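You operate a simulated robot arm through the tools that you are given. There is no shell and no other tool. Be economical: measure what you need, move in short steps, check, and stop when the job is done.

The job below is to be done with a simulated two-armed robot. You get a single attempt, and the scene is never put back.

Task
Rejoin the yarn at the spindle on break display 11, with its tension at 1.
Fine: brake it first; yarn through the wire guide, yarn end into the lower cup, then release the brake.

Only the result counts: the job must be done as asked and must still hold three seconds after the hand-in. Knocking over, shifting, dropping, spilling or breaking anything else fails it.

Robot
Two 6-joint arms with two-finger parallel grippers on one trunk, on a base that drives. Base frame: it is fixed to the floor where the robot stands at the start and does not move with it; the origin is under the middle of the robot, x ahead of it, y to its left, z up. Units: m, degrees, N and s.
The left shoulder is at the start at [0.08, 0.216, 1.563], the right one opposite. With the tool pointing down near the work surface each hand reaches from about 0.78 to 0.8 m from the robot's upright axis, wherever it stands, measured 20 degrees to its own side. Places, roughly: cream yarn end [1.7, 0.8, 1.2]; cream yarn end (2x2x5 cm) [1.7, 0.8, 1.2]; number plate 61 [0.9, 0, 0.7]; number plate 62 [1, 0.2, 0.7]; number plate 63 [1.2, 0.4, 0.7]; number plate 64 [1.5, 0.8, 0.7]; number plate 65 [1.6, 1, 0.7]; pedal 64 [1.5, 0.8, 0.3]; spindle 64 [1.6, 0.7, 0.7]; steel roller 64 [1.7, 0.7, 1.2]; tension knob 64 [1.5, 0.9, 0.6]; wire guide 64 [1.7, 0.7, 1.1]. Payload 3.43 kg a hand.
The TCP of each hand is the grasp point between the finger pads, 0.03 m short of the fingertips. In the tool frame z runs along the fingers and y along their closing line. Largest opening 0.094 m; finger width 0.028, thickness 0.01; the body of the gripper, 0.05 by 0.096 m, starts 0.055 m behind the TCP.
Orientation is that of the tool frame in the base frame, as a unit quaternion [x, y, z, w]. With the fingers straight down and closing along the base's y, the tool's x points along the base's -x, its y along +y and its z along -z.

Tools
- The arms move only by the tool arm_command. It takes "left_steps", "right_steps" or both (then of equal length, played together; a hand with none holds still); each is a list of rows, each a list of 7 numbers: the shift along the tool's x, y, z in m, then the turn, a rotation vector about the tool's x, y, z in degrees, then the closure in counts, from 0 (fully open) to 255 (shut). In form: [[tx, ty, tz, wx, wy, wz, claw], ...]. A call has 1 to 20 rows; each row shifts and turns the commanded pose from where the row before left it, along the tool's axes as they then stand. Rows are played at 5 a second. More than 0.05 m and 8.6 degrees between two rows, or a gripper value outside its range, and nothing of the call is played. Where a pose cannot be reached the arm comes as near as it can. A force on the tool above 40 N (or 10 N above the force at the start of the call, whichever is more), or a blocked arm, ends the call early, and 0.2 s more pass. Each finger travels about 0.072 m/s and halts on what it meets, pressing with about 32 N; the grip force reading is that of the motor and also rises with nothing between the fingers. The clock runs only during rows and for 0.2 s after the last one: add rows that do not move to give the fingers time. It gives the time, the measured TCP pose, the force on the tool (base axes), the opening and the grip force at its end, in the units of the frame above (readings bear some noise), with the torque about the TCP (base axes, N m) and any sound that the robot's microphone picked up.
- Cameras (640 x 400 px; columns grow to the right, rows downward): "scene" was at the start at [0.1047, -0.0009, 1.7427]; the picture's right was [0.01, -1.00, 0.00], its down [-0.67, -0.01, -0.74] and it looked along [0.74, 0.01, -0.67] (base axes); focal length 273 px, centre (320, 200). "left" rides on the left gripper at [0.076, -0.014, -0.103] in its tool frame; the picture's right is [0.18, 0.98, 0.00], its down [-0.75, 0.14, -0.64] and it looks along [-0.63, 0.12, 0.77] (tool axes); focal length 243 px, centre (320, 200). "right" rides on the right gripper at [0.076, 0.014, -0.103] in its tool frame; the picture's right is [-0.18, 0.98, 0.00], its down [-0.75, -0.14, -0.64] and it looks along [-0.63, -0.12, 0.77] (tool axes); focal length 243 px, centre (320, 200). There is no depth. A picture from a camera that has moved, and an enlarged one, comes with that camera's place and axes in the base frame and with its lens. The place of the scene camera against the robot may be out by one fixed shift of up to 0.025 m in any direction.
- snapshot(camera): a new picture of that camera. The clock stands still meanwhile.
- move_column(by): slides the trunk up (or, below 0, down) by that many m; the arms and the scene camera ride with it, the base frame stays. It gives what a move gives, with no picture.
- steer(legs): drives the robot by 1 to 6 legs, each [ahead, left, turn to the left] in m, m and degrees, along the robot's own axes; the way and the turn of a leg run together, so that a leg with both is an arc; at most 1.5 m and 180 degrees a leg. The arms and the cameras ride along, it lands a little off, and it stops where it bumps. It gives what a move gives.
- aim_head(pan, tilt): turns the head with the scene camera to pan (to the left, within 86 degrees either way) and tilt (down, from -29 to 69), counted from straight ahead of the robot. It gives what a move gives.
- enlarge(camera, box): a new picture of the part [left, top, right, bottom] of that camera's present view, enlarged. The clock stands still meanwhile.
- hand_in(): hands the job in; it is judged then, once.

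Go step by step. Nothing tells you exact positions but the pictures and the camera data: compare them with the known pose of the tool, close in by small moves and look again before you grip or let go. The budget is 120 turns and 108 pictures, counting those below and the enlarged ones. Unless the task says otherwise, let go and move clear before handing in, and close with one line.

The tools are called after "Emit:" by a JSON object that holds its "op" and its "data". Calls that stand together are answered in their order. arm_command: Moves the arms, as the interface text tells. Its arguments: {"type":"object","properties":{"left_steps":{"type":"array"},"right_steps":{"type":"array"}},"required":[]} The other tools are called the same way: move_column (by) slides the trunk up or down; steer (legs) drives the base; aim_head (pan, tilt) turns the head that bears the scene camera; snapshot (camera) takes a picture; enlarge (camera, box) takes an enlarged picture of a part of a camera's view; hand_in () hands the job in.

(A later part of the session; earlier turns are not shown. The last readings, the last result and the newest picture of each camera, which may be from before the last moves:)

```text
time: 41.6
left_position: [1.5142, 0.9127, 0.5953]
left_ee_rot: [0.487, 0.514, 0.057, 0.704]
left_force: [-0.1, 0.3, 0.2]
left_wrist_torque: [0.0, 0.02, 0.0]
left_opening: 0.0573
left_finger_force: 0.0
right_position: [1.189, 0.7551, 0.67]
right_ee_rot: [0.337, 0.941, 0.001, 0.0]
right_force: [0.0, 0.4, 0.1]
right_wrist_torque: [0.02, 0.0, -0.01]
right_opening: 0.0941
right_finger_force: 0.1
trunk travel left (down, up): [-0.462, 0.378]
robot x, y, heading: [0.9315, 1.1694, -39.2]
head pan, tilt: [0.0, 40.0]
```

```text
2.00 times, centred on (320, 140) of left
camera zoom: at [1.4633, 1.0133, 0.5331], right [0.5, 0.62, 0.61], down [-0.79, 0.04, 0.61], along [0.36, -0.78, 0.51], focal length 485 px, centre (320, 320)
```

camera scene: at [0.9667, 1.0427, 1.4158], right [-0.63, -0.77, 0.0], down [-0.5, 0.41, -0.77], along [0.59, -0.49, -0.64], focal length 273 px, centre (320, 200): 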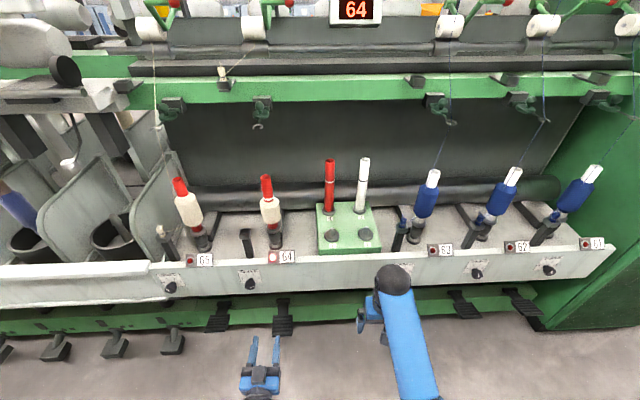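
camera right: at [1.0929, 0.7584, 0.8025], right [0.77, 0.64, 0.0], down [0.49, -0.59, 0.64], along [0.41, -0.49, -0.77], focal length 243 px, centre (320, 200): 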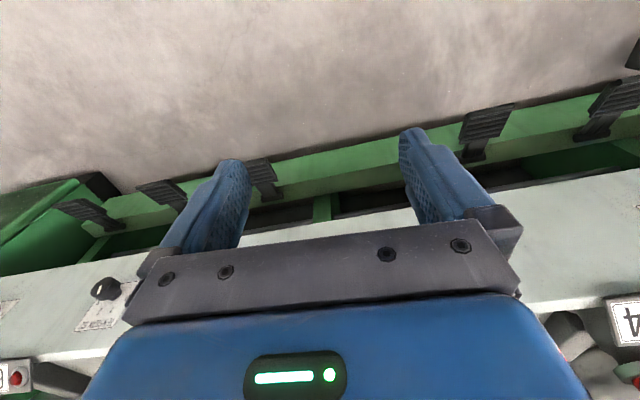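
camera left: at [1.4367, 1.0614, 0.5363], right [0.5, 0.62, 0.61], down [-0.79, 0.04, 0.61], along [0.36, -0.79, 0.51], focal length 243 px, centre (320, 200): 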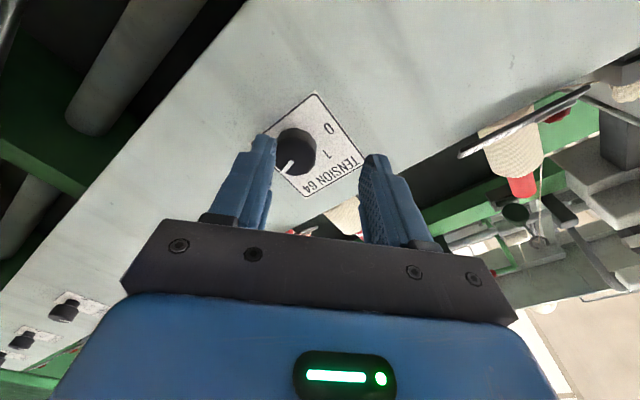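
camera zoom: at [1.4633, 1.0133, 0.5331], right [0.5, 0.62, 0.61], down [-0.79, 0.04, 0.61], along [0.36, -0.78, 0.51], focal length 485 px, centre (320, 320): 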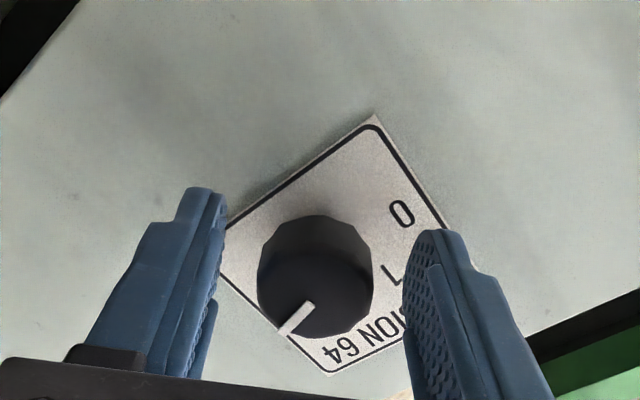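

Grip and turn −48° at first to verify the grip.

Emit:
{"op": "arm_command", "data": {"left_steps": [[0, 0, 0, 0, 0, 0, 200], [0, 0, 0, 0, 0, 0, 200], [0, 0, 0, 0, 0, 0, 200], [0, 0, 0, 0, 0, -8, 200], [0, 0, 0, 0, 0, -8, 200], [0, 0, 0, 0, 0, -8, 200], [0, 0, 0, 0, 0, -8, 200], [0, 0, 0, 0, 0, -8, 200], [0, 0, 0, 0, 0, -8, 200]]}}

Emit:
{"op": "enlarge", "data": {"camera": "left", "box": [200, 40, 440, 240]}}

```text
time: 43.6
left_position: [1.5115, 0.9082, 0.594]
left_ee_rot: [0.237, 0.669, -0.235, 0.664]
left_force: [-7.2, -19.7, -9.9]
left_wrist_torque: [-0.49, -0.79, -0.56]
left_opening: 0.0332
left_finger_force: 44.5
right_position: [1.1878, 0.7527, 0.6694]
right_ee_rot: [0.338, 0.941, 0.0, -0.001]
right_force: [0.6, 0.2, 0.2]
right_wrist_torque: [0.01, -0.02, 0.02]
right_opening: 0.094
right_finger_force: 0.0
trunk travel left (down, up): [-0.462, 0.378]
robot x, y, heading: [0.9309, 1.177, -39.4]
head pan, tilt: [0.0, 40.0]
```

```text
2.00 times, centred on (320, 140) of left
camera zoom: at [1.4222, 0.9632, 0.5173], right [0.62, 0.77, -0.18], down [-0.41, 0.51, 0.76], along [0.67, -0.39, 0.63], focal length 485 px, centre (320, 320)
```

zoom: 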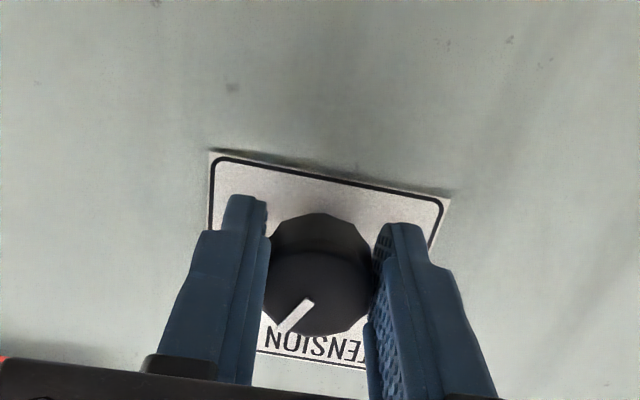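

The knob turns with the hand. I ease out the side load and turn the remaining 52°.

Emit:
{"op": "arm_command", "data": {"left_steps": [[0.002, -0.004, 0, 0, 0, 0, 200], [0, 0, 0, 0, 0, -8, 200], [0, 0, 0, 0, 0, -8, 200], [0, 0, 0, 0, 0, -8, 200], [0, 0, 0, 0, 0, -8, 200], [0, 0, 0, 0, 0, -8, 200], [0, 0, 0, 0, 0, -8, 200], [0, 0, 0, 0, 0, -4, 200]]}}

Emit:
{"op": "snapshot", "data": {"camera": "left"}}

Emit:
{"op": "enlarge", "data": {"camera": "scene", "box": [210, 220, 370, 340]}}

```text
time: 44.5
left_position: [1.5086, 0.9076, 0.5954]
left_ee_rot: [0.122, 0.704, -0.326, 0.619]
left_force: [21.7, -11.1, -15.4]
left_wrist_torque: [0.6, 0.85, -0.23]
left_opening: 0.033
left_finger_force: 44.7
left hand out of reach, approached as far as the arm can: row 3, 4
right_position: [1.1921, 0.7558, 0.668]
right_ee_rot: [0.336, 0.942, -0.001, -0.001]
right_force: [-0.3, 0.3, -0.2]
right_wrist_torque: [-0.01, -0.04, -0.02]
right_opening: 0.094
right_finger_force: 0.0
trunk travel left (down, up): [-0.462, 0.378]
robot x, y, heading: [0.9327, 1.1734, -39.4]
head pan, tilt: [0.0, 40.0]
stopped in row 4 (left hand): the force on the tool passed its limit at 46 N (the readings are from after the stop); the commanded pose is now the measured one
```

```text
69 pictures are left
camera left: at [1.403, 0.9436, 0.5289], right [0.53, 0.7, -0.48], down [-0.27, 0.67, 0.69], along [0.8, -0.23, 0.55], focal length 243 px, centre (320, 200)
```

left: 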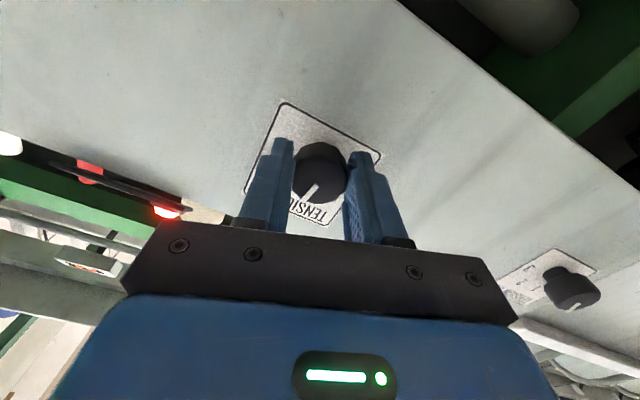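

```text
3.33 times, centred on (290, 280) of scene
camera zoom: at [1.0169, 1.0981, 1.4154], right [-0.63, -0.77, 0.0], down [-0.5, 0.41, -0.76], along [0.59, -0.48, -0.64], focal length 909 px, centre (420, -67)
```

zoom: 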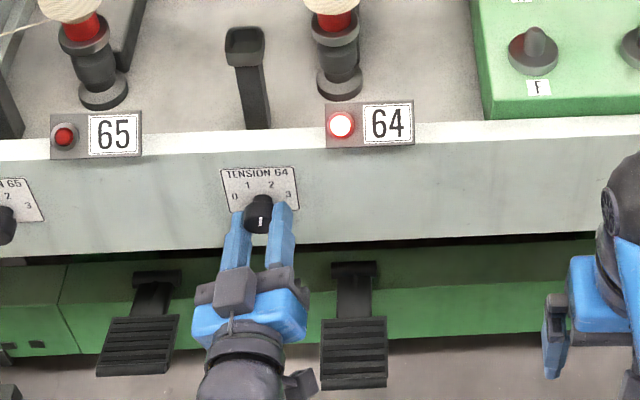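

The wrist reaches its limit near −20°; the pointer is now near 1.6. I release, roll back +48°, and regrip.

Emit:
{"op": "arm_command", "data": {"left_steps": [[0, 0, 0, 0, 0, 0, 100], [0, 0, 0, 0, 0, 0, 100], [0, 0, 0, 0, 0, 0, 100], [0, 0, 0, 0, 0, 8, 100], [0, 0, 0, 0, 0, 8, 100], [0, 0, 0, 0, 0, 8, 100], [0, 0, 0, 0, 0, 8, 100], [0, 0, 0, 0, 0, 8, 100], [0, 0, 0, 0, 0, 8, 100], [0, 0, 0, 0, 0, 0, 100]]}}

Emit:
{"op": "enlarge", "data": {"camera": "left", "box": [200, 40, 440, 240]}}

Emit:
{"op": "enlarge", "data": {"camera": "scene", "box": [240, 240, 310, 300]}}

```text
time: 46.7
left_position: [1.5067, 0.9092, 0.5975]
left_ee_rot: [0.396, 0.591, -0.044, 0.702]
left_force: [-0.9, 0.0, 0.1]
left_wrist_torque: [0.01, 0.01, 0.01]
left_opening: 0.0573
left_finger_force: 0.1
right_position: [1.1912, 0.7553, 0.67]
right_ee_rot: [0.336, 0.942, 0.0, 0.0]
right_force: [0.3, 0.1, 0.4]
right_wrist_torque: [0.03, 0.02, -0.01]
right_opening: 0.0941
right_finger_force: 0.1
trunk travel left (down, up): [-0.462, 0.378]
robot x, y, heading: [0.9337, 1.1749, -39.2]
head pan, tilt: [0.0, 40.0]
```

```text
2.00 times, centred on (320, 140) of left
camera zoom: at [1.4402, 0.9944, 0.5263], right [0.58, 0.74, 0.34], down [-0.66, 0.18, 0.73], along [0.48, -0.64, 0.6], focal length 485 px, centre (320, 320)
```

zoom: 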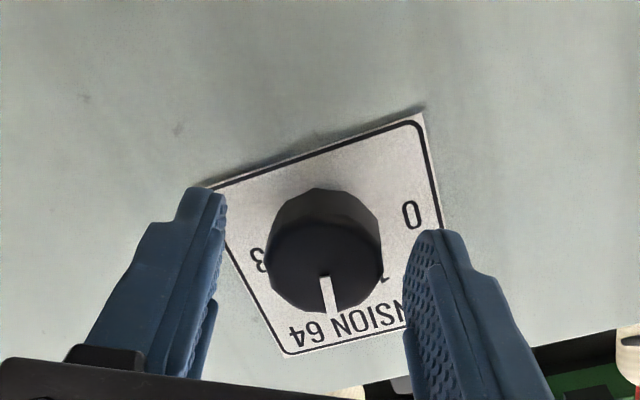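

```text
6.67 times, centred on (275, 270) of scene
camera zoom: at [1.0137, 1.0991, 1.4158], right [-0.63, -0.78, 0.0], down [-0.5, 0.41, -0.77], along [0.59, -0.48, -0.64], focal length 1817 px, centre (620, -267)
```

zoom: 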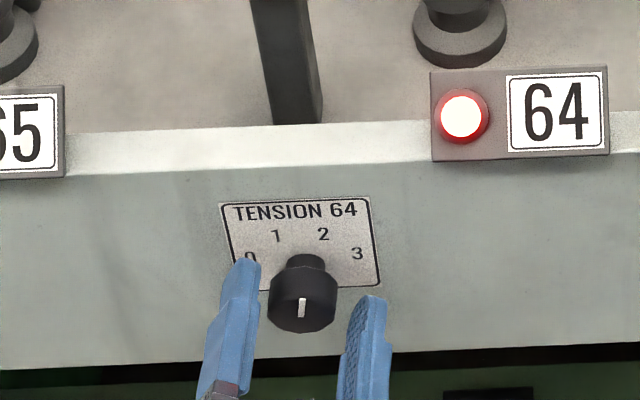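

The pointer is at about +9° from vertical and 1 is at about −25°, so −34° more is needed. I regrip and turn.

Emit:
{"op": "arm_command", "data": {"left_steps": [[0, 0, 0, 0, 0, 0, 200], [0, 0, 0, 0, 0, 0, 200], [0, 0, 0, 0, 0, 0, 200], [0, 0, 0, 0, 0, -8, 200], [0, 0, 0, 0, 0, -8, 200], [0, 0, 0, 0, 0, -8, 200], [0, 0, 0, 0, 0, -8, 200], [0, 0, 0, 0, 0, -2, 200], [0, 0, 0, 0, 0, 0, 200]]}}

Emit:
{"op": "arm_command", "data": {"left_steps": [[0, 0, 0, 0, 0, 0, 100], [0, 0, 0, 0, 0, 0, 100], [0, 0, 0, 0, 0, 0, 100], [0, 0, -0.03, 0, 0, 0, 100], [0, 0, -0.03, 0, 0, 0, 100]]}}

Emit:
{"op": "enlarge", "data": {"camera": "left", "box": [200, 20, 440, 220]}}

Emit:
{"op": "enlarge", "data": {"camera": "scene", "box": [240, 240, 310, 300]}}

```text
time: 48.7
left_position: [1.5081, 0.9112, 0.5998]
left_ee_rot: [0.205, 0.681, -0.25, 0.658]
left_force: [13.2, 9.8, 7.6]
left_wrist_torque: [-0.47, -0.62, 0.56]
left_opening: 0.0334
left_finger_force: 45.1
right_position: [1.1907, 0.757, 0.6706]
right_ee_rot: [0.335, 0.942, -0.001, 0.0]
right_force: [0.5, 0.0, -0.5]
right_wrist_torque: [0.01, -0.01, 0.0]
right_opening: 0.0938
right_finger_force: 0.1
trunk travel left (down, up): [-0.462, 0.378]
robot x, y, heading: [0.9334, 1.1732, -38.9]
head pan, tilt: [0.0, 40.0]
```

```text
time: 49.9
left_position: [1.4576, 0.9446, 0.5995]
left_ee_rot: [0.206, 0.681, -0.249, 0.657]
left_force: [-0.1, 0.5, 0.7]
left_wrist_torque: [0.0, 0.01, 0.01]
left_opening: 0.0571
left_finger_force: 0.0
right_position: [1.191, 0.7552, 0.6699]
right_ee_rot: [0.335, 0.942, 0.0, 0.0]
right_force: [0.5, 0.7, 0.6]
right_wrist_torque: [-0.01, 0.01, 0.0]
right_opening: 0.094
right_finger_force: 0.0
trunk travel left (down, up): [-0.462, 0.378]
robot x, y, heading: [0.9345, 1.1756, -39.1]
head pan, tilt: [0.0, 40.0]
```

```text
2.00 times, centred on (320, 120) of left
camera zoom: at [1.3635, 0.994, 0.5252], right [0.59, 0.77, -0.25], down [-0.39, 0.54, 0.75], along [0.71, -0.34, 0.61], focal length 485 px, centre (320, 360)
```

zoom: 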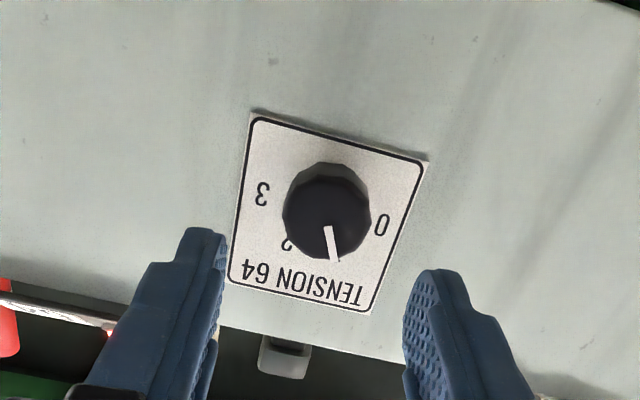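

```text
6.67 times, centred on (275, 270) of scene
camera zoom: at [1.0133, 1.0996, 1.4158], right [-0.63, -0.77, 0.0], down [-0.5, 0.41, -0.77], along [0.59, -0.48, -0.64], focal length 1817 px, centre (620, -267)
```

zoom: 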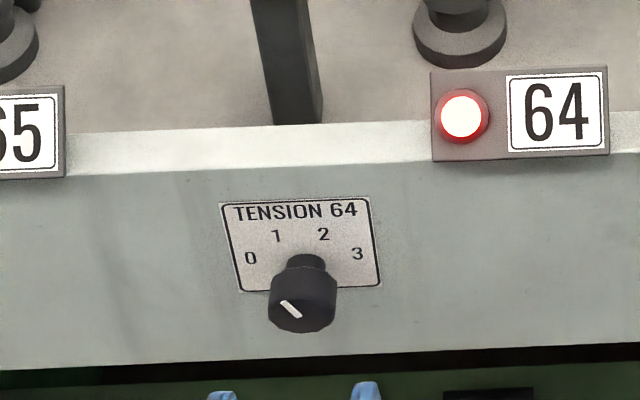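

Tension 64 is now at 1. Next I back off, raise the trunk and look at the yarn end, guide and cup with the left hand's camera.

Emit:
{"op": "arm_command", "data": {"left_steps": [[0, 0, -0.04, 0, 0, 8, 0], [0, 0, -0.04, 0, 0, 3, 0]]}}

Emit:
{"op": "move_column", "data": {"by": 0.37}}

Emit:
{"op": "snapshot", "data": {"camera": "left"}}

Emit:
{"op": "snapshot", "data": {"camera": "scene"}}

```text
time: 50.5
left_position: [1.3939, 0.9954, 0.6003]
left_ee_rot: [0.271, 0.657, -0.185, 0.678]
left_force: [0.8, -0.3, 0.2]
left_wrist_torque: [0.01, 0.0, 0.01]
left_opening: 0.0939
left_finger_force: 0.1
right_position: [1.1892, 0.7571, 0.6697]
right_ee_rot: [0.335, 0.942, 0.0, 0.0]
right_force: [-1.4, 0.2, -1.3]
right_wrist_torque: [0.01, 0.0, 0.01]
right_opening: 0.0943
right_finger_force: 0.1
trunk travel left (down, up): [-0.462, 0.378]
robot x, y, heading: [0.9359, 1.1709, -39.4]
head pan, tilt: [0.0, 40.0]
```

```text
time: 54.0
left_position: [1.3947, 0.9941, 0.9706]
left_ee_rot: [0.269, 0.659, -0.183, 0.678]
left_force: [0.0, -0.4, 0.9]
left_wrist_torque: [0.01, -0.02, 0.01]
left_opening: 0.0941
left_finger_force: 0.2
right_position: [1.1898, 0.755, 1.0399]
right_ee_rot: [0.336, 0.942, 0.0, 0.0]
right_force: [-0.2, 0.9, -0.3]
right_wrist_torque: [0.02, -0.02, 0.01]
right_opening: 0.094
right_finger_force: 0.1
trunk travel left (down, up): [-0.832, 0.008]
robot x, y, heading: [0.9352, 1.1744, -39.2]
head pan, tilt: [0.0, 40.0]
```

```text
63 pictures are left
camera left: at [1.3103, 1.0549, 0.894], right [0.61, 0.79, -0.06], down [-0.47, 0.42, 0.77], along [0.64, -0.44, 0.63], focal length 243 px, centre (320, 200)
```

left: 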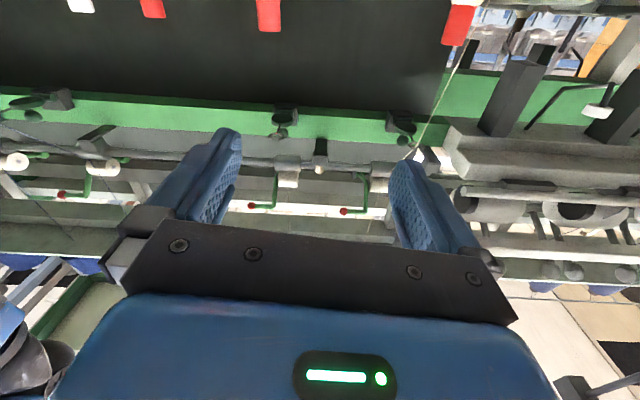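

```text
62 pictures are left
camera scene: at [1.0138, 1.0991, 1.7857], right [-0.63, -0.78, 0.0], down [-0.5, 0.41, -0.77], along [0.59, -0.48, -0.64], focal length 273 px, centre (320, 200)
```

scene: 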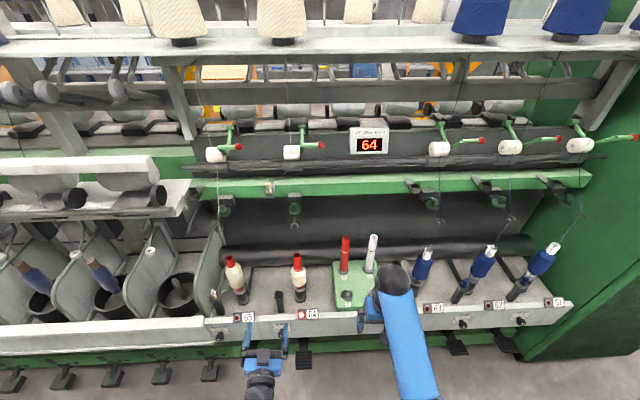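

Emit:
{"op": "enlarge", "data": {"camera": "scene", "box": [190, 125, 340, 245]}}

Emit:
{"op": "enlarge", "data": {"camera": "scene", "box": [390, 150, 540, 270]}}

Emit:
{"op": "enlarge", "data": {"camera": "scene", "box": [260, 180, 330, 240]}}

```text
3.33 times, centred on (265, 185) of scene
camera zoom: at [1.0138, 1.0991, 1.7857], right [-0.63, -0.78, 0.0], down [-0.5, 0.41, -0.77], along [0.59, -0.48, -0.64], focal length 909 px, centre (503, 250)
```

zoom: 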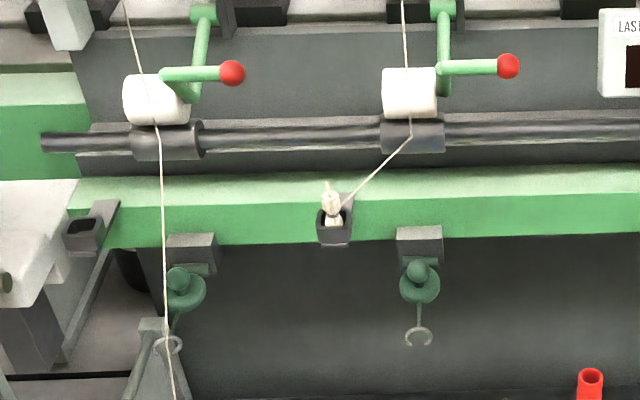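

```text
3.33 times, centred on (465, 210) of scene
camera zoom: at [1.0138, 1.0991, 1.7857], right [-0.63, -0.78, 0.0], down [-0.5, 0.41, -0.77], along [0.59, -0.48, -0.64], focal length 909 px, centre (-163, 167)
```

zoom: 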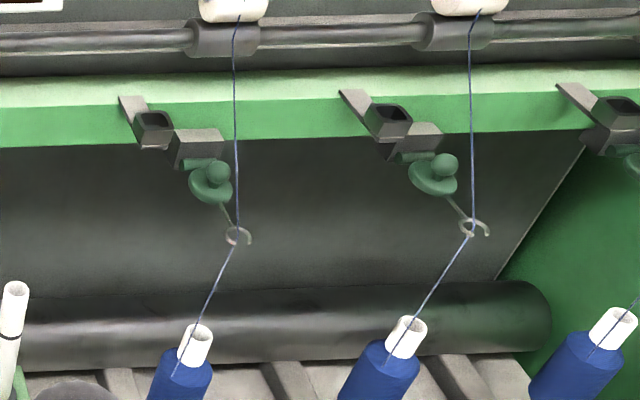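

```text
6.67 times, centred on (295, 210) of scene
camera zoom: at [1.0138, 1.0991, 1.7857], right [-0.63, -0.78, 0.0], down [-0.5, 0.41, -0.77], along [0.59, -0.48, -0.64], focal length 1817 px, centre (487, 133)
```

zoom: 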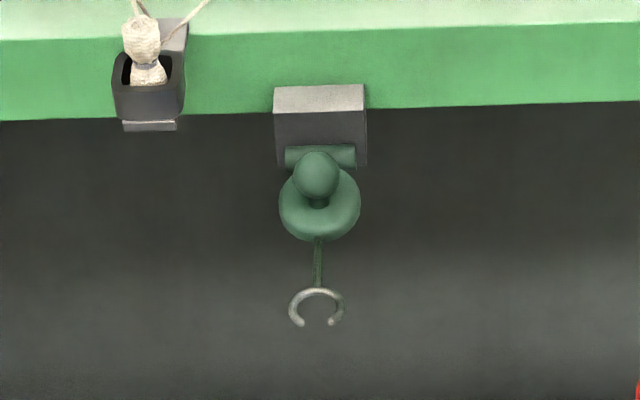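

Guide 64 is a C-ring with its gap facing me, and the yarn tag stands in the upper cup to its left. I level the roll, raise the hand, pitch it 30° below horizontal and look at the tag.

Emit:
{"op": "arm_command", "data": {"left_steps": [[0, 0, 0, 0, 0, -7.2, 0], [-0.045, 0, 0, 0, 0, 0, 0], [-0.045, 0, 0, 0, 0, 0, 0], [-0.045, 0, 0, 0, 0, 0, 0], [-0.045, 0, 0, 0, 0, 0, 0], [-0.045, 0, 0, 0, 0, 0, 0], [-0.045, 0, 0, 0, 0, 0, 0], [-0.04, 0, 0, 0, 0, 0, 0], [0, 0, 0.04, 0, 8, 0, 0], [0, 0, 0.04, 0, 8, 0, 0], [0, 0, 0.04, 0, 8, 0, 0], [0, 0, 0.03, 0, 6, 0, 0]]}}

Emit:
{"op": "snapshot", "data": {"camera": "left"}}

Emit:
{"op": "snapshot", "data": {"camera": "scene"}}

```text
time: 56.6
left_position: [1.516, 0.9024, 1.2495]
left_ee_rot: [0.28, 0.824, -0.159, 0.467]
left_force: [-0.8, 0.2, 0.1]
left_wrist_torque: [0.0, 0.0, -0.03]
left_opening: 0.094
left_finger_force: 0.1
right_position: [1.1913, 0.7549, 1.0382]
right_ee_rot: [0.335, 0.942, 0.0, -0.001]
right_force: [-0.1, 0.7, -0.4]
right_wrist_torque: [0.0, -0.02, -0.01]
right_opening: 0.094
right_finger_force: 0.1
trunk travel left (down, up): [-0.832, 0.008]
robot x, y, heading: [0.9324, 1.1772, -39.5]
head pan, tilt: [0.0, 40.0]
```

```text
58 pictures are left
camera left: at [1.4055, 0.9696, 1.2367], right [0.52, 0.84, -0.16], down [-0.04, 0.21, 0.98], along [0.85, -0.51, 0.15], focal length 243 px, centre (320, 200)
```

left: 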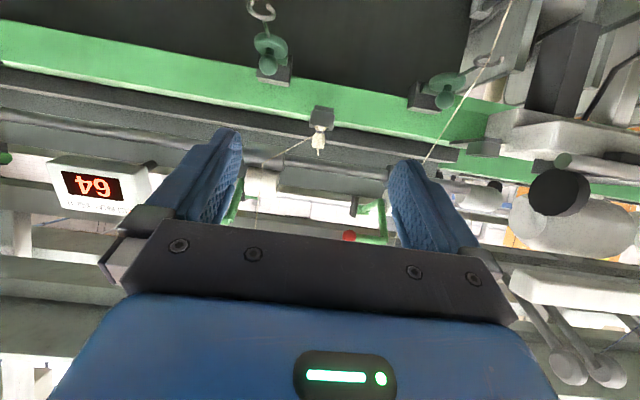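

```text
57 pictures are left
camera scene: at [1.0149, 1.0981, 1.7857], right [-0.63, -0.78, 0.0], down [-0.5, 0.41, -0.77], along [0.59, -0.48, -0.64], focal length 273 px, centre (320, 200)
```

scene: 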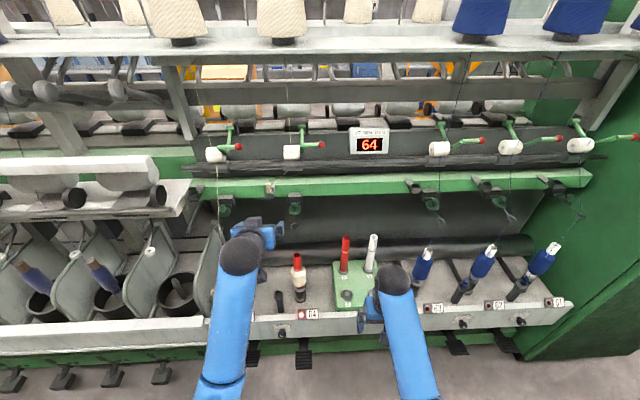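

Tag at ≈[1.706, 0.768, 1.21], guide ring at ≈[1.597, 0.745, 1.092]; the roller contact is above it at the same position along the frame. I line up with the tag and move halfway.

Emit:
{"op": "arm_command", "data": {"left_steps": [[-0.0211, 0.00435, 0.025, 0, 0, 0, 0], [-0.0211, 0.00435, 0.025, 0, 0, 0, 0], [-0.0211, 0.00435, 0.025, 0, 0, 0, 0], [-0.0211, 0.00435, 0.025, 0, 0, 0, 0], [0, 0, 0, 0, 0, 0, 0]]}}

Emit:
{"op": "snapshot", "data": {"camera": "left"}}

Emit:
{"op": "enlarge", "data": {"camera": "scene", "box": [200, 140, 350, 260]}}

```text
time: 57.9
left_position: [1.628, 0.8376, 1.2702]
left_ee_rot: [0.279, 0.824, -0.159, 0.468]
left_force: [-0.2, 0.5, -0.1]
left_wrist_torque: [0.0, -0.02, 0.0]
left_opening: 0.0939
left_finger_force: 0.1
right_position: [1.191, 0.7556, 1.0405]
right_ee_rot: [0.336, 0.942, 0.0, -0.001]
right_force: [0.5, 0.1, 0.9]
right_wrist_torque: [0.01, 0.01, 0.01]
right_opening: 0.094
right_finger_force: 0.0
trunk travel left (down, up): [-0.832, 0.008]
robot x, y, heading: [0.9357, 1.173, -38.7]
head pan, tilt: [0.0, 40.0]
```

```text
56 pictures are left
camera left: at [1.5188, 0.9058, 1.2573], right [0.52, 0.84, -0.16], down [-0.05, 0.21, 0.98], along [0.85, -0.5, 0.15], focal length 243 px, centre (320, 200)
```

left: 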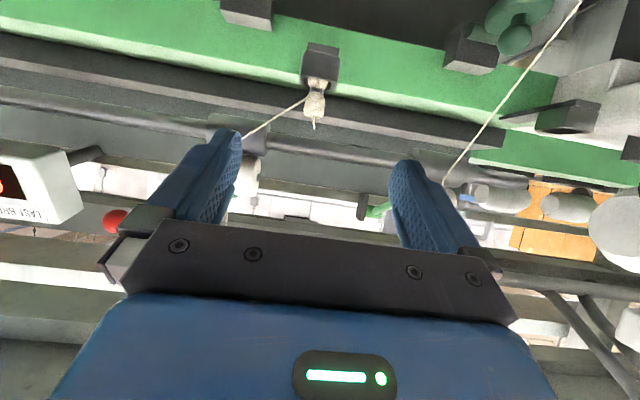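

```text
3.33 times, centred on (275, 200) of scene
camera zoom: at [1.0142, 1.0988, 1.7857], right [-0.63, -0.78, 0.0], down [-0.5, 0.41, -0.77], along [0.59, -0.48, -0.64], focal length 909 px, centre (470, 200)
```

zoom: 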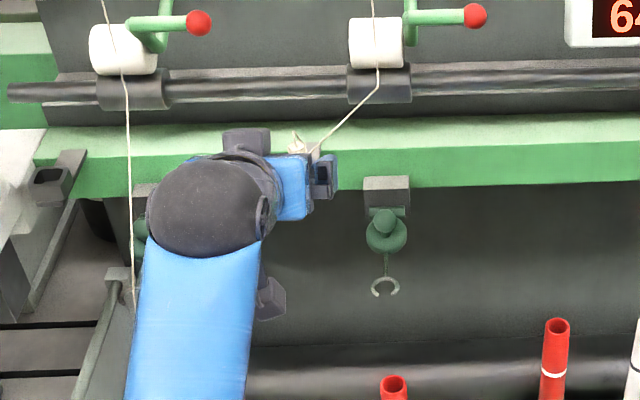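

The tag is centred; I advance 11 cm so that the tips straddle it.

Emit:
{"op": "arm_command", "data": {"left_steps": [[-0.006, -0.004, 0.03, 0, 0, 0, 0], [0, 0, 0.03, 0, 0, 0, 0], [0, 0, 0.03, 0, 0, 0, 0], [0, 0, 0.011, 0, 0, 0, 0], [0, 0, 0.01, 0, 0, 0, 0], [0, 0, 0, 0, 0, 0, 0]]}}

Emit:
{"op": "snapshot", "data": {"camera": "left"}}

```text
time: 59.2
left_position: [1.7041, 0.7764, 1.2204]
left_ee_rot: [0.279, 0.823, -0.159, 0.468]
left_force: [-1.0, -0.2, -0.2]
left_wrist_torque: [0.0, -0.02, 0.02]
left_opening: 0.0939
left_finger_force: 0.1
right_position: [1.1921, 0.7554, 1.0389]
right_ee_rot: [0.336, 0.942, -0.001, 0.001]
right_force: [-0.1, 0.4, 0.0]
right_wrist_torque: [0.0, 0.02, 0.0]
right_opening: 0.094
right_finger_force: 0.1
trunk travel left (down, up): [-0.832, 0.008]
robot x, y, heading: [0.9345, 1.1719, -39.3]
head pan, tilt: [0.0, 40.0]
```

```text
54 pictures are left
camera left: at [1.5935, 0.8431, 1.2066], right [0.52, 0.84, -0.16], down [-0.05, 0.21, 0.98], along [0.85, -0.5, 0.15], focal length 243 px, centre (320, 200)
```

left: 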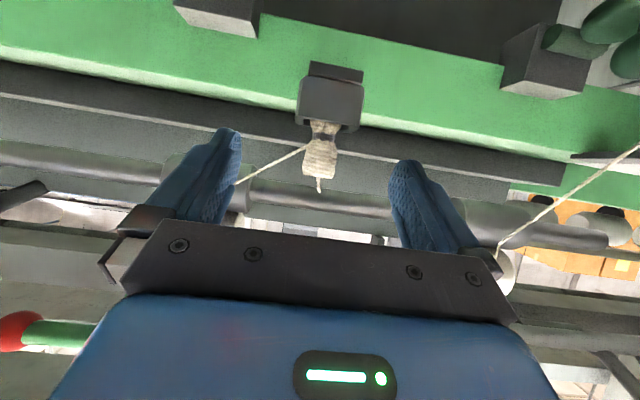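

The tag sits centred between the fingertips. Close on it.

Emit:
{"op": "arm_command", "data": {"left_steps": [[0, 0, 0, 0, 0, 0, 120], [0, 0, 0, 0, 0, 0, 170], [0, 0, 0, 0, 0, 0, 220], [0, 0, 0, 0, 0, 0, 220], [0, 0, 0, 0, 0, 0, 220]]}}

Emit:
{"op": "snapshot", "data": {"camera": "left"}}

```text
time: 60.5
left_position: [1.7029, 0.7754, 1.2192]
left_ee_rot: [0.28, 0.823, -0.16, 0.468]
left_force: [-0.6, 0.0, 0.3]
left_wrist_torque: [-0.01, 0.01, -0.02]
left_opening: 0.0154
left_finger_force: 32.2
right_position: [1.19, 0.7547, 1.0397]
right_ee_rot: [0.336, 0.942, 0.0, 0.001]
right_force: [0.3, 0.4, 0.9]
right_wrist_torque: [-0.01, 0.0, 0.03]
right_opening: 0.0936
right_finger_force: 0.1
trunk travel left (down, up): [-0.832, 0.008]
robot x, y, heading: [0.9346, 1.1764, -39.1]
head pan, tilt: [0.0, 40.0]
```

```text
53 pictures are left
camera left: at [1.5931, 0.8431, 1.2068], right [0.52, 0.84, -0.16], down [-0.05, 0.21, 0.98], along [0.85, -0.5, 0.15], focal length 243 px, centre (320, 200)
```

left: 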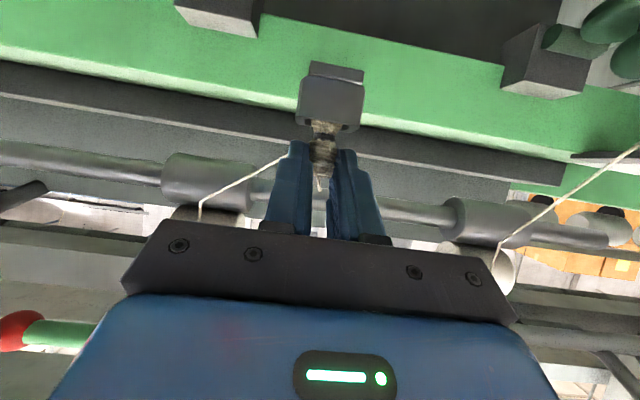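

Gripped. I lift it 5 cm straight up out of the cup.

Emit:
{"op": "arm_command", "data": {"left_steps": [[-0.0173, 0, -0.01, 0, 0, 0, 255], [-0.0173, 0, -0.01, 0, 0, 0, 255], [-0.0173, 0, -0.01, 0, 0, 0, 255], [0, 0, 0, 0, 0, 0, 255]]}}

Emit:
{"op": "snapshot", "data": {"camera": "left"}}

Emit:
{"op": "enlarge", "data": {"camera": "scene", "box": [200, 120, 350, 240]}}

```text
time: 61.5
left_position: [1.704, 0.7748, 1.2817]
left_ee_rot: [0.279, 0.823, -0.159, 0.468]
left_force: [-0.2, 0.2, -0.5]
left_wrist_torque: [0.01, -0.01, 0.0]
left_opening: 0.0154
left_finger_force: 32.1
right_position: [1.1904, 0.756, 1.0392]
right_ee_rot: [0.336, 0.942, 0.0, 0.0]
right_force: [0.0, 0.1, -0.1]
right_wrist_torque: [-0.01, 0.02, 0.01]
right_opening: 0.094
right_finger_force: 0.0
trunk travel left (down, up): [-0.832, 0.008]
robot x, y, heading: [0.932, 1.1751, -39.2]
head pan, tilt: [0.0, 40.0]
```

```text
52 pictures are left
camera left: at [1.5927, 0.8425, 1.2681], right [0.52, 0.84, -0.16], down [-0.05, 0.21, 0.98], along [0.85, -0.5, 0.15], focal length 243 px, centre (320, 200)
```

left: 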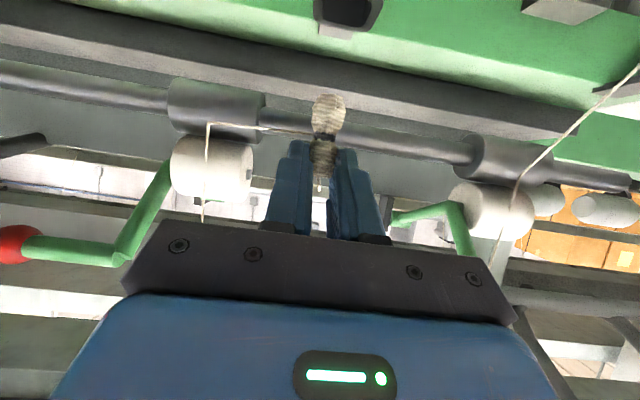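

```text
3.33 times, centred on (275, 180) of scene
camera zoom: at [1.014, 1.099, 1.7857], right [-0.63, -0.78, 0.0], down [-0.5, 0.41, -0.77], along [0.59, -0.48, -0.64], focal length 909 px, centre (470, 267)
```

zoom: 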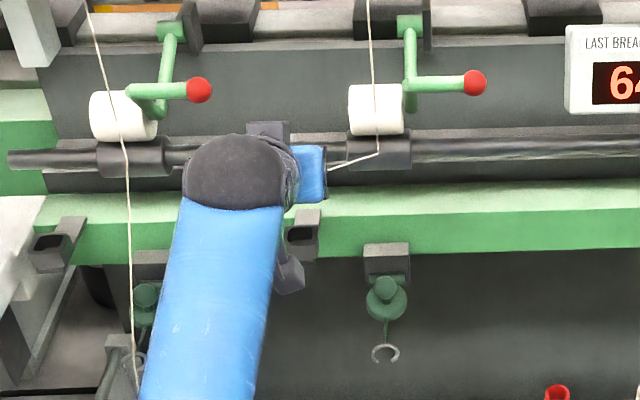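

Tag is out of the cup. I pull it back toward me, move right to the guide's line, then lower it in front of the guide.

Emit:
{"op": "arm_command", "data": {"left_steps": [[0.02, -0.0016, -0.0346, 0, 0, 0, 255], [0.02, -0.0016, -0.0346, 0, 0, 0, 255], [0.02, -0.0016, -0.0346, 0, 0, 0, 255], [0.02, -0.0016, -0.0346, 0, 0, 0, 255], [0.02, -0.0016, -0.0346, 0, 0, 0, 255], [0, -0.0435, 0, 0, 0, 0, 255], [0, -0.0435, 0, 0, 0, 0, 255], [0, 0, 0, 0, 0, 0, 255]]}}

Emit:
{"op": "snapshot", "data": {"camera": "left"}}

Emit:
{"op": "snapshot", "data": {"camera": "scene"}}

```text
time: 63.2
left_position: [1.4864, 0.8233, 1.2824]
left_ee_rot: [0.279, 0.823, -0.159, 0.469]
left_force: [0.6, -0.6, 0.1]
left_wrist_torque: [-0.03, -0.02, -0.01]
left_opening: 0.0151
left_finger_force: 32.5
right_position: [1.191, 0.7566, 1.04]
right_ee_rot: [0.336, 0.942, 0.001, 0.0]
right_force: [-0.2, 0.6, 0.1]
right_wrist_torque: [-0.03, 0.0, 0.02]
right_opening: 0.0939
right_finger_force: 0.0
trunk travel left (down, up): [-0.832, 0.008]
robot x, y, heading: [0.9354, 1.1779, -39.0]
head pan, tilt: [0.0, 40.0]
```

```text
50 pictures are left
camera left: at [1.376, 0.8899, 1.2694], right [0.52, 0.84, -0.16], down [-0.05, 0.21, 0.98], along [0.85, -0.5, 0.15], focal length 243 px, centre (320, 200)
```

left: 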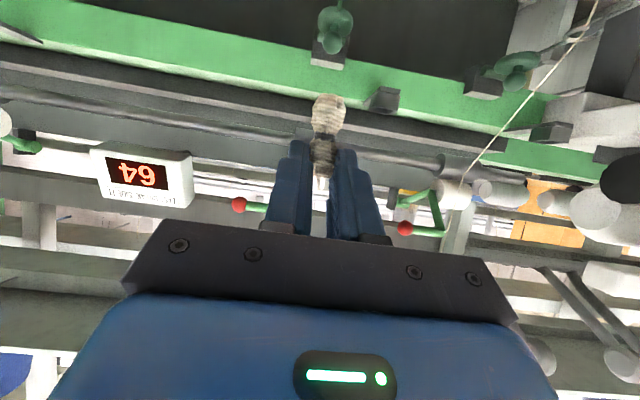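

```text
49 pictures are left
camera scene: at [1.0138, 1.0999, 1.7858], right [-0.63, -0.78, 0.0], down [-0.5, 0.41, -0.77], along [0.59, -0.48, -0.64], focal length 273 px, centre (320, 200)
```

scene: 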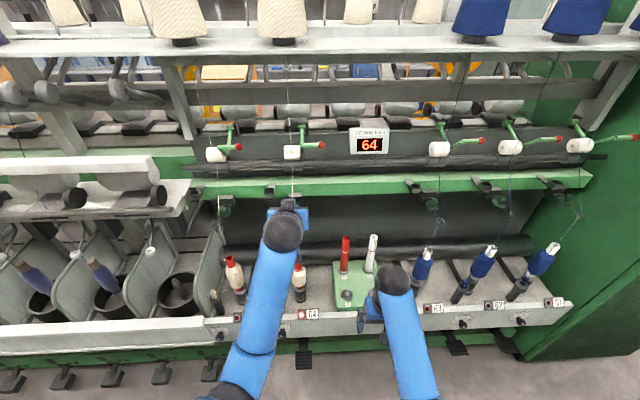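

Now descending 25 cm in front of the guide.

Emit:
{"op": "arm_command", "data": {"left_steps": [[0.036, 0, 0.0208, 0, 0, 0, 255], [0.036, 0, 0.0208, 0, 0, 0, 255], [0.036, 0, 0.0208, 0, 0, 0, 255], [0.036, 0, 0.0208, 0, 0, 0, 255], [0.036, 0, 0.0208, 0, 0, 0, 255], [0.036, 0, 0.0208, 0, 0, 0, 255], [0, 0, 0, 0, 0, 0, 255]]}}

Emit:
{"op": "snapshot", "data": {"camera": "left"}}

Emit:
{"op": "enlarge", "data": {"camera": "scene", "box": [220, 130, 370, 250]}}

```text
time: 64.8
left_position: [1.4859, 0.8215, 1.0307]
left_ee_rot: [0.279, 0.823, -0.16, 0.468]
left_force: [0.6, 1.0, 0.1]
left_wrist_torque: [0.0, 0.0, 0.03]
left_opening: 0.015
left_finger_force: 32.4
right_position: [1.1915, 0.7554, 1.0387]
right_ee_rot: [0.335, 0.942, 0.0, 0.001]
right_force: [0.2, -0.5, -0.1]
right_wrist_torque: [-0.04, 0.02, 0.01]
right_opening: 0.0937
right_finger_force: 0.0
trunk travel left (down, up): [-0.832, 0.008]
robot x, y, heading: [0.9345, 1.1751, -39.0]
head pan, tilt: [0.0, 40.0]
```

```text
48 pictures are left
camera left: at [1.3758, 0.8883, 1.0166], right [0.52, 0.84, -0.16], down [-0.05, 0.21, 0.98], along [0.85, -0.5, 0.15], focal length 243 px, centre (320, 200)
```

left: 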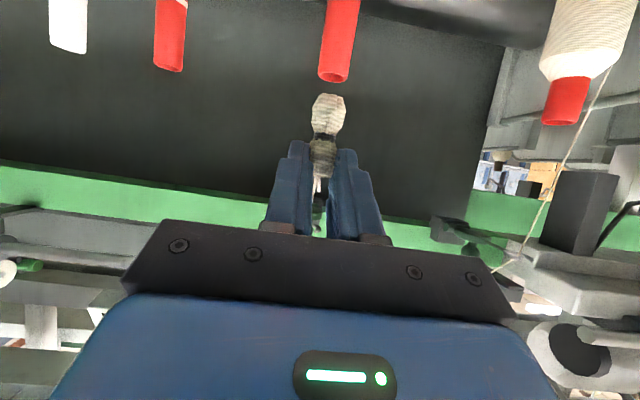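

```text
3.33 times, centred on (295, 190) of scene
camera zoom: at [1.0138, 1.0991, 1.7858], right [-0.63, -0.78, 0.0], down [-0.5, 0.41, -0.77], along [0.59, -0.48, -0.64], focal length 909 px, centre (403, 233)
```

zoom: 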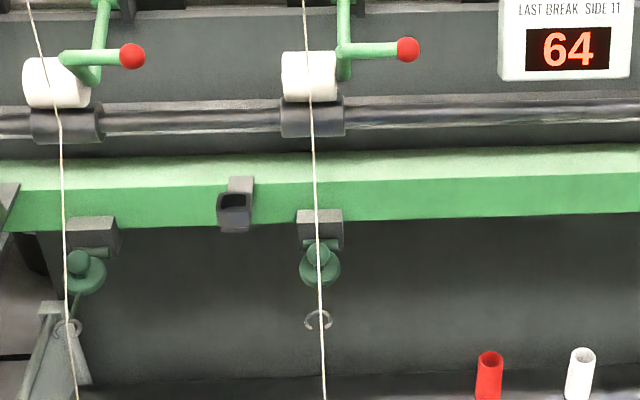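

The display reads "LAST BREAK SIDE 11: 64", confirming the spindle, and the yarn hangs exactly over the ring's gap line. I push in and down so that the yarn enters the gap.

Emit:
{"op": "arm_command", "data": {"left_steps": [[-0.006, 0.001, 0.0231, 0, 0, 0, 255], [-0.006, 0.001, 0.0231, 0, 0, 0, 255], [-0.006, 0.001, 0.0231, 0, 0, 0, 255], [0, 0, 0, 0, 0, 0, 255]]}}

Emit:
{"op": "snapshot", "data": {"camera": "left"}}

Emit:
{"op": "enlarge", "data": {"camera": "scene", "box": [260, 170, 330, 230]}}

Emit:
{"op": "snapshot", "data": {"camera": "right"}}

```text
time: 65.8
left_position: [1.5409, 0.782, 1.0127]
left_ee_rot: [0.279, 0.823, -0.159, 0.468]
left_force: [0.6, 0.3, -0.2]
left_wrist_torque: [-0.01, 0.01, 0.01]
left_opening: 0.0151
left_finger_force: 32.2
right_position: [1.1901, 0.7559, 1.0398]
right_ee_rot: [0.335, 0.942, 0.0, 0.0]
right_force: [1.0, 1.3, -0.1]
right_wrist_torque: [0.01, 0.02, 0.0]
right_opening: 0.0941
right_finger_force: 0.0
trunk travel left (down, up): [-0.832, 0.008]
robot x, y, heading: [0.9368, 1.1743, -39.0]
head pan, tilt: [0.0, 40.0]
```

```text
46 pictures are left
camera left: at [1.4308, 0.8494, 0.9992], right [0.52, 0.84, -0.16], down [-0.05, 0.21, 0.98], along [0.85, -0.5, 0.15], focal length 243 px, centre (320, 200)
```

left: 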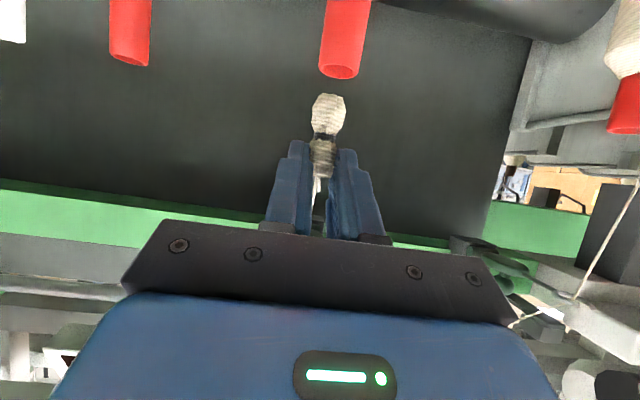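

```text
6.67 times, centred on (295, 200) of scene
camera zoom: at [1.0135, 1.0993, 1.7858], right [-0.63, -0.78, 0.0], down [-0.5, 0.41, -0.77], along [0.59, -0.48, -0.64], focal length 1817 px, centre (487, 200)
```

zoom: 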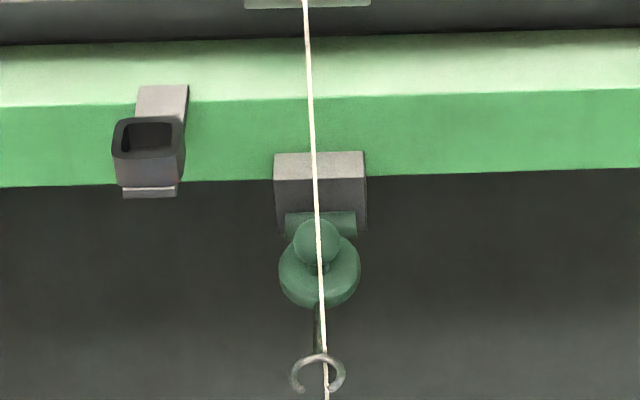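

```text
44 pictures are left
camera right: at [1.1403, 0.8151, 1.1425], right [0.76, 0.64, 0.0], down [0.49, -0.59, 0.64], along [0.41, -0.49, -0.77], focal length 243 px, centre (320, 200)
```

right: 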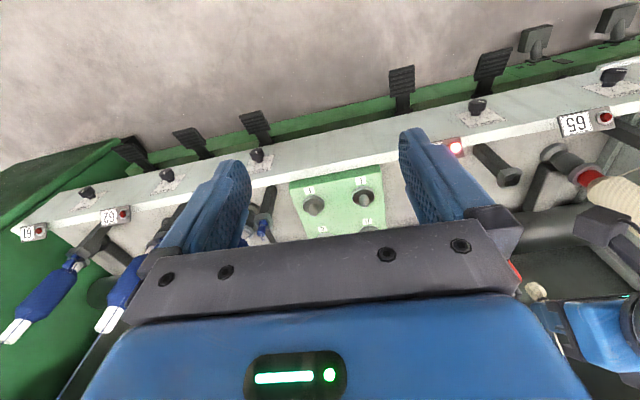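

I check closely whether the yarn passes behind or in front of the ring's arc.

Emit:
{"op": "enlarge", "data": {"camera": "scene", "box": [280, 205, 312, 231]}}

```text
15.38 times, centred on (296, 218) of scene
camera zoom: at [1.0135, 1.0993, 1.7858], right [-0.63, -0.78, 0.0], down [-0.5, 0.41, -0.77], along [0.59, -0.48, -0.64], focal length 4194 px, centre (689, -77)
```

zoom: 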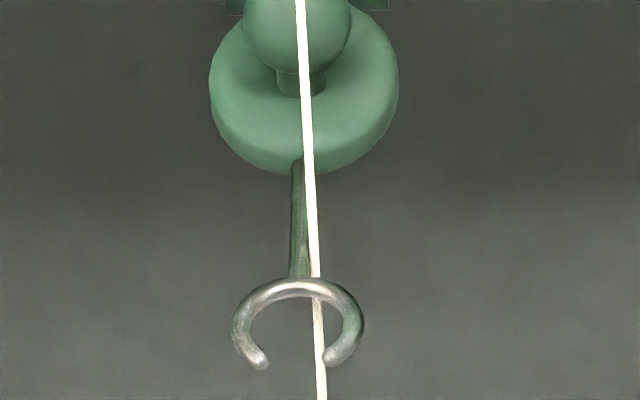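

The yarn sits a bit too deep and 5 mm right—the back arc covers it, so it passes behind the ring. I back out, shift 8 mm left, and come in less deep.

Emit:
{"op": "arm_command", "data": {"left_steps": [[0.006, -0.001, -0.0231, 0, 0, 0, 255], [0.006, -0.001, -0.0231, 0, 0, 0, 255], [0.006, -0.001, -0.0231, 0, 0, 0, 255], [0, 0.008, 0, 0, 0, 0, 255], [0, 0, 0, 0, 0, 0, 255]]}}

Emit:
{"op": "enlarge", "data": {"camera": "scene", "box": [280, 205, 312, 231]}}

Emit:
{"op": "arm_command", "data": {"left_steps": [[-0.006, 0.001, 0.0231, 0, 0, 0, 255], [-0.006, 0.001, 0.0231, 0, 0, 0, 255], [0, 0, 0, 0, 0, 0, 255]]}}

Emit:
{"op": "enlarge", "data": {"camera": "scene", "box": [280, 205, 312, 231]}}

```text
time: 67.0
left_position: [1.4903, 0.8311, 1.0332]
left_ee_rot: [0.28, 0.823, -0.16, 0.468]
left_force: [-0.1, 0.5, 0.2]
left_wrist_torque: [0.02, 0.01, -0.02]
left_opening: 0.0152
left_finger_force: 31.8
right_position: [1.1911, 0.7559, 1.039]
right_ee_rot: [0.336, 0.942, 0.0, 0.0]
right_force: [-0.3, -0.5, -0.3]
right_wrist_torque: [-0.03, -0.01, 0.0]
right_opening: 0.094
right_finger_force: 0.0
trunk travel left (down, up): [-0.832, 0.008]
robot x, y, heading: [0.9377, 1.1745, -39.5]
head pan, tilt: [0.0, 40.0]
```

```text
15.38 times, centred on (296, 218) of scene
camera zoom: at [1.0142, 1.0987, 1.7857], right [-0.63, -0.78, 0.0], down [-0.5, 0.41, -0.77], along [0.59, -0.48, -0.64], focal length 4194 px, centre (689, -77)
```

zoom: 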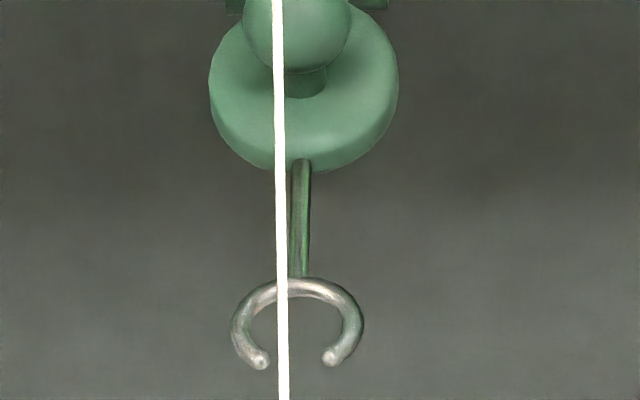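

```text
time: 67.8
left_position: [1.5277, 0.8054, 1.0211]
left_ee_rot: [0.28, 0.823, -0.16, 0.468]
left_force: [0.0, -0.1, 0.1]
left_wrist_torque: [0.03, 0.03, 0.01]
left_opening: 0.0153
left_finger_force: 32.0
right_position: [1.1898, 0.7561, 1.0406]
right_ee_rot: [0.336, 0.942, -0.001, 0.0]
right_force: [0.3, -1.2, 0.4]
right_wrist_torque: [0.0, 0.05, -0.03]
right_opening: 0.0942
right_finger_force: 0.1
trunk travel left (down, up): [-0.832, 0.008]
robot x, y, heading: [0.9326, 1.1752, -39.1]
head pan, tilt: [0.0, 40.0]
```

```text
15.38 times, centred on (296, 218) of scene
camera zoom: at [1.0133, 1.0995, 1.7858], right [-0.63, -0.78, 0.0], down [-0.5, 0.41, -0.77], along [0.59, -0.48, -0.64], focal length 4194 px, centre (689, -77)
```

zoom: 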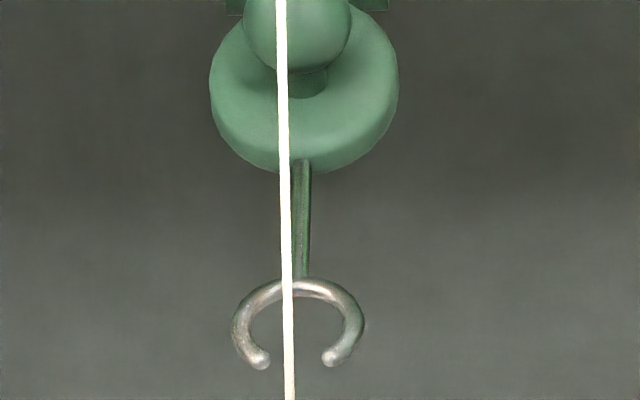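

The yarn now runs in front of the back arc, inside the gap's width. I nudge in 1 cm more, then lower the hand slightly and see whether the ring holds the yarn.

Emit:
{"op": "arm_command", "data": {"left_steps": [[-0.002, -0.003, 0.007, 0, 0, 0, 255], [0, 0, 0, 0, 0, 0, 255], [0.0087, 0, 0.005, 0, 0, 0, 255], [0.0087, 0, 0.005, 0, 0, 0, 255], [0, 0, 0, 0, 0, 0, 255]]}}

Emit:
{"op": "enlarge", "data": {"camera": "scene", "box": [280, 205, 312, 231]}}

```text
time: 69.0
left_position: [1.5305, 0.7979, 0.997]
left_ee_rot: [0.279, 0.823, -0.159, 0.468]
left_force: [0.5, -0.4, -0.8]
left_wrist_torque: [-0.03, -0.02, -0.01]
left_opening: 0.0152
left_finger_force: 32.2
right_position: [1.1897, 0.7557, 1.0397]
right_ee_rot: [0.336, 0.942, 0.0, 0.0]
right_force: [1.1, -0.8, -0.1]
right_wrist_torque: [0.03, 0.0, -0.03]
right_opening: 0.0942
right_finger_force: 0.0
trunk travel left (down, up): [-0.832, 0.008]
robot x, y, heading: [0.9313, 1.1769, -39.2]
head pan, tilt: [0.0, 40.0]
```

```text
15.38 times, centred on (296, 218) of scene
camera zoom: at [1.0141, 1.0986, 1.7857], right [-0.63, -0.78, 0.0], down [-0.5, 0.41, -0.77], along [0.59, -0.48, -0.64], focal length 4194 px, centre (689, -77)
```

zoom: 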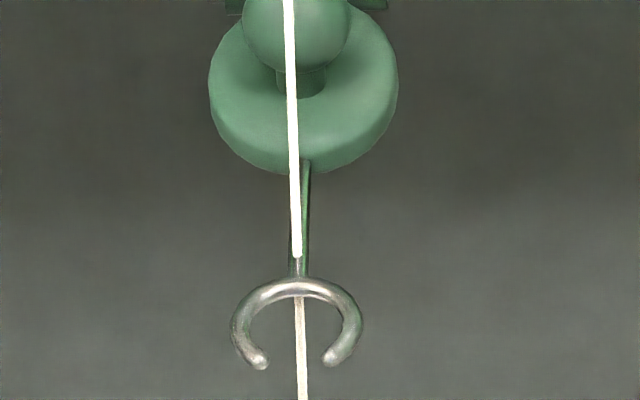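

The yarn now seems to run just behind the ring with no kink. Let me view the whole path, and a correctly threaded neighbour for comparison.

Emit:
{"op": "enlarge", "data": {"camera": "scene", "box": [265, 140, 325, 250]}}

Emit:
{"op": "enlarge", "data": {"camera": "scene", "box": [420, 200, 452, 226]}}

```text
3.64 times, centred on (295, 195) of scene
camera zoom: at [1.0141, 1.0986, 1.7857], right [-0.63, -0.78, 0.0], down [-0.5, 0.41, -0.77], along [0.59, -0.48, -0.64], focal length 991 px, centre (411, 218)
```

zoom: 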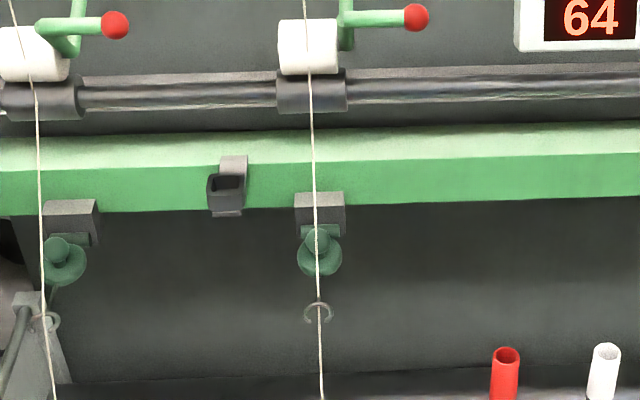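

```text
15.38 times, centred on (436, 213) of scene
camera zoom: at [1.0141, 1.0986, 1.7857], right [-0.63, -0.78, 0.0], down [-0.5, 0.41, -0.77], along [0.59, -0.48, -0.64], focal length 4194 px, centre (-1465, 0)
```

zoom: 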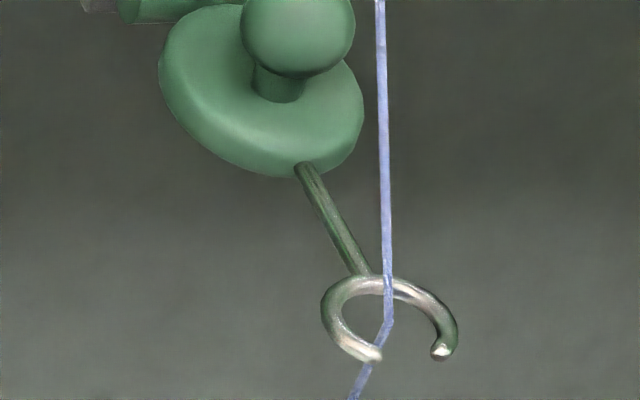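

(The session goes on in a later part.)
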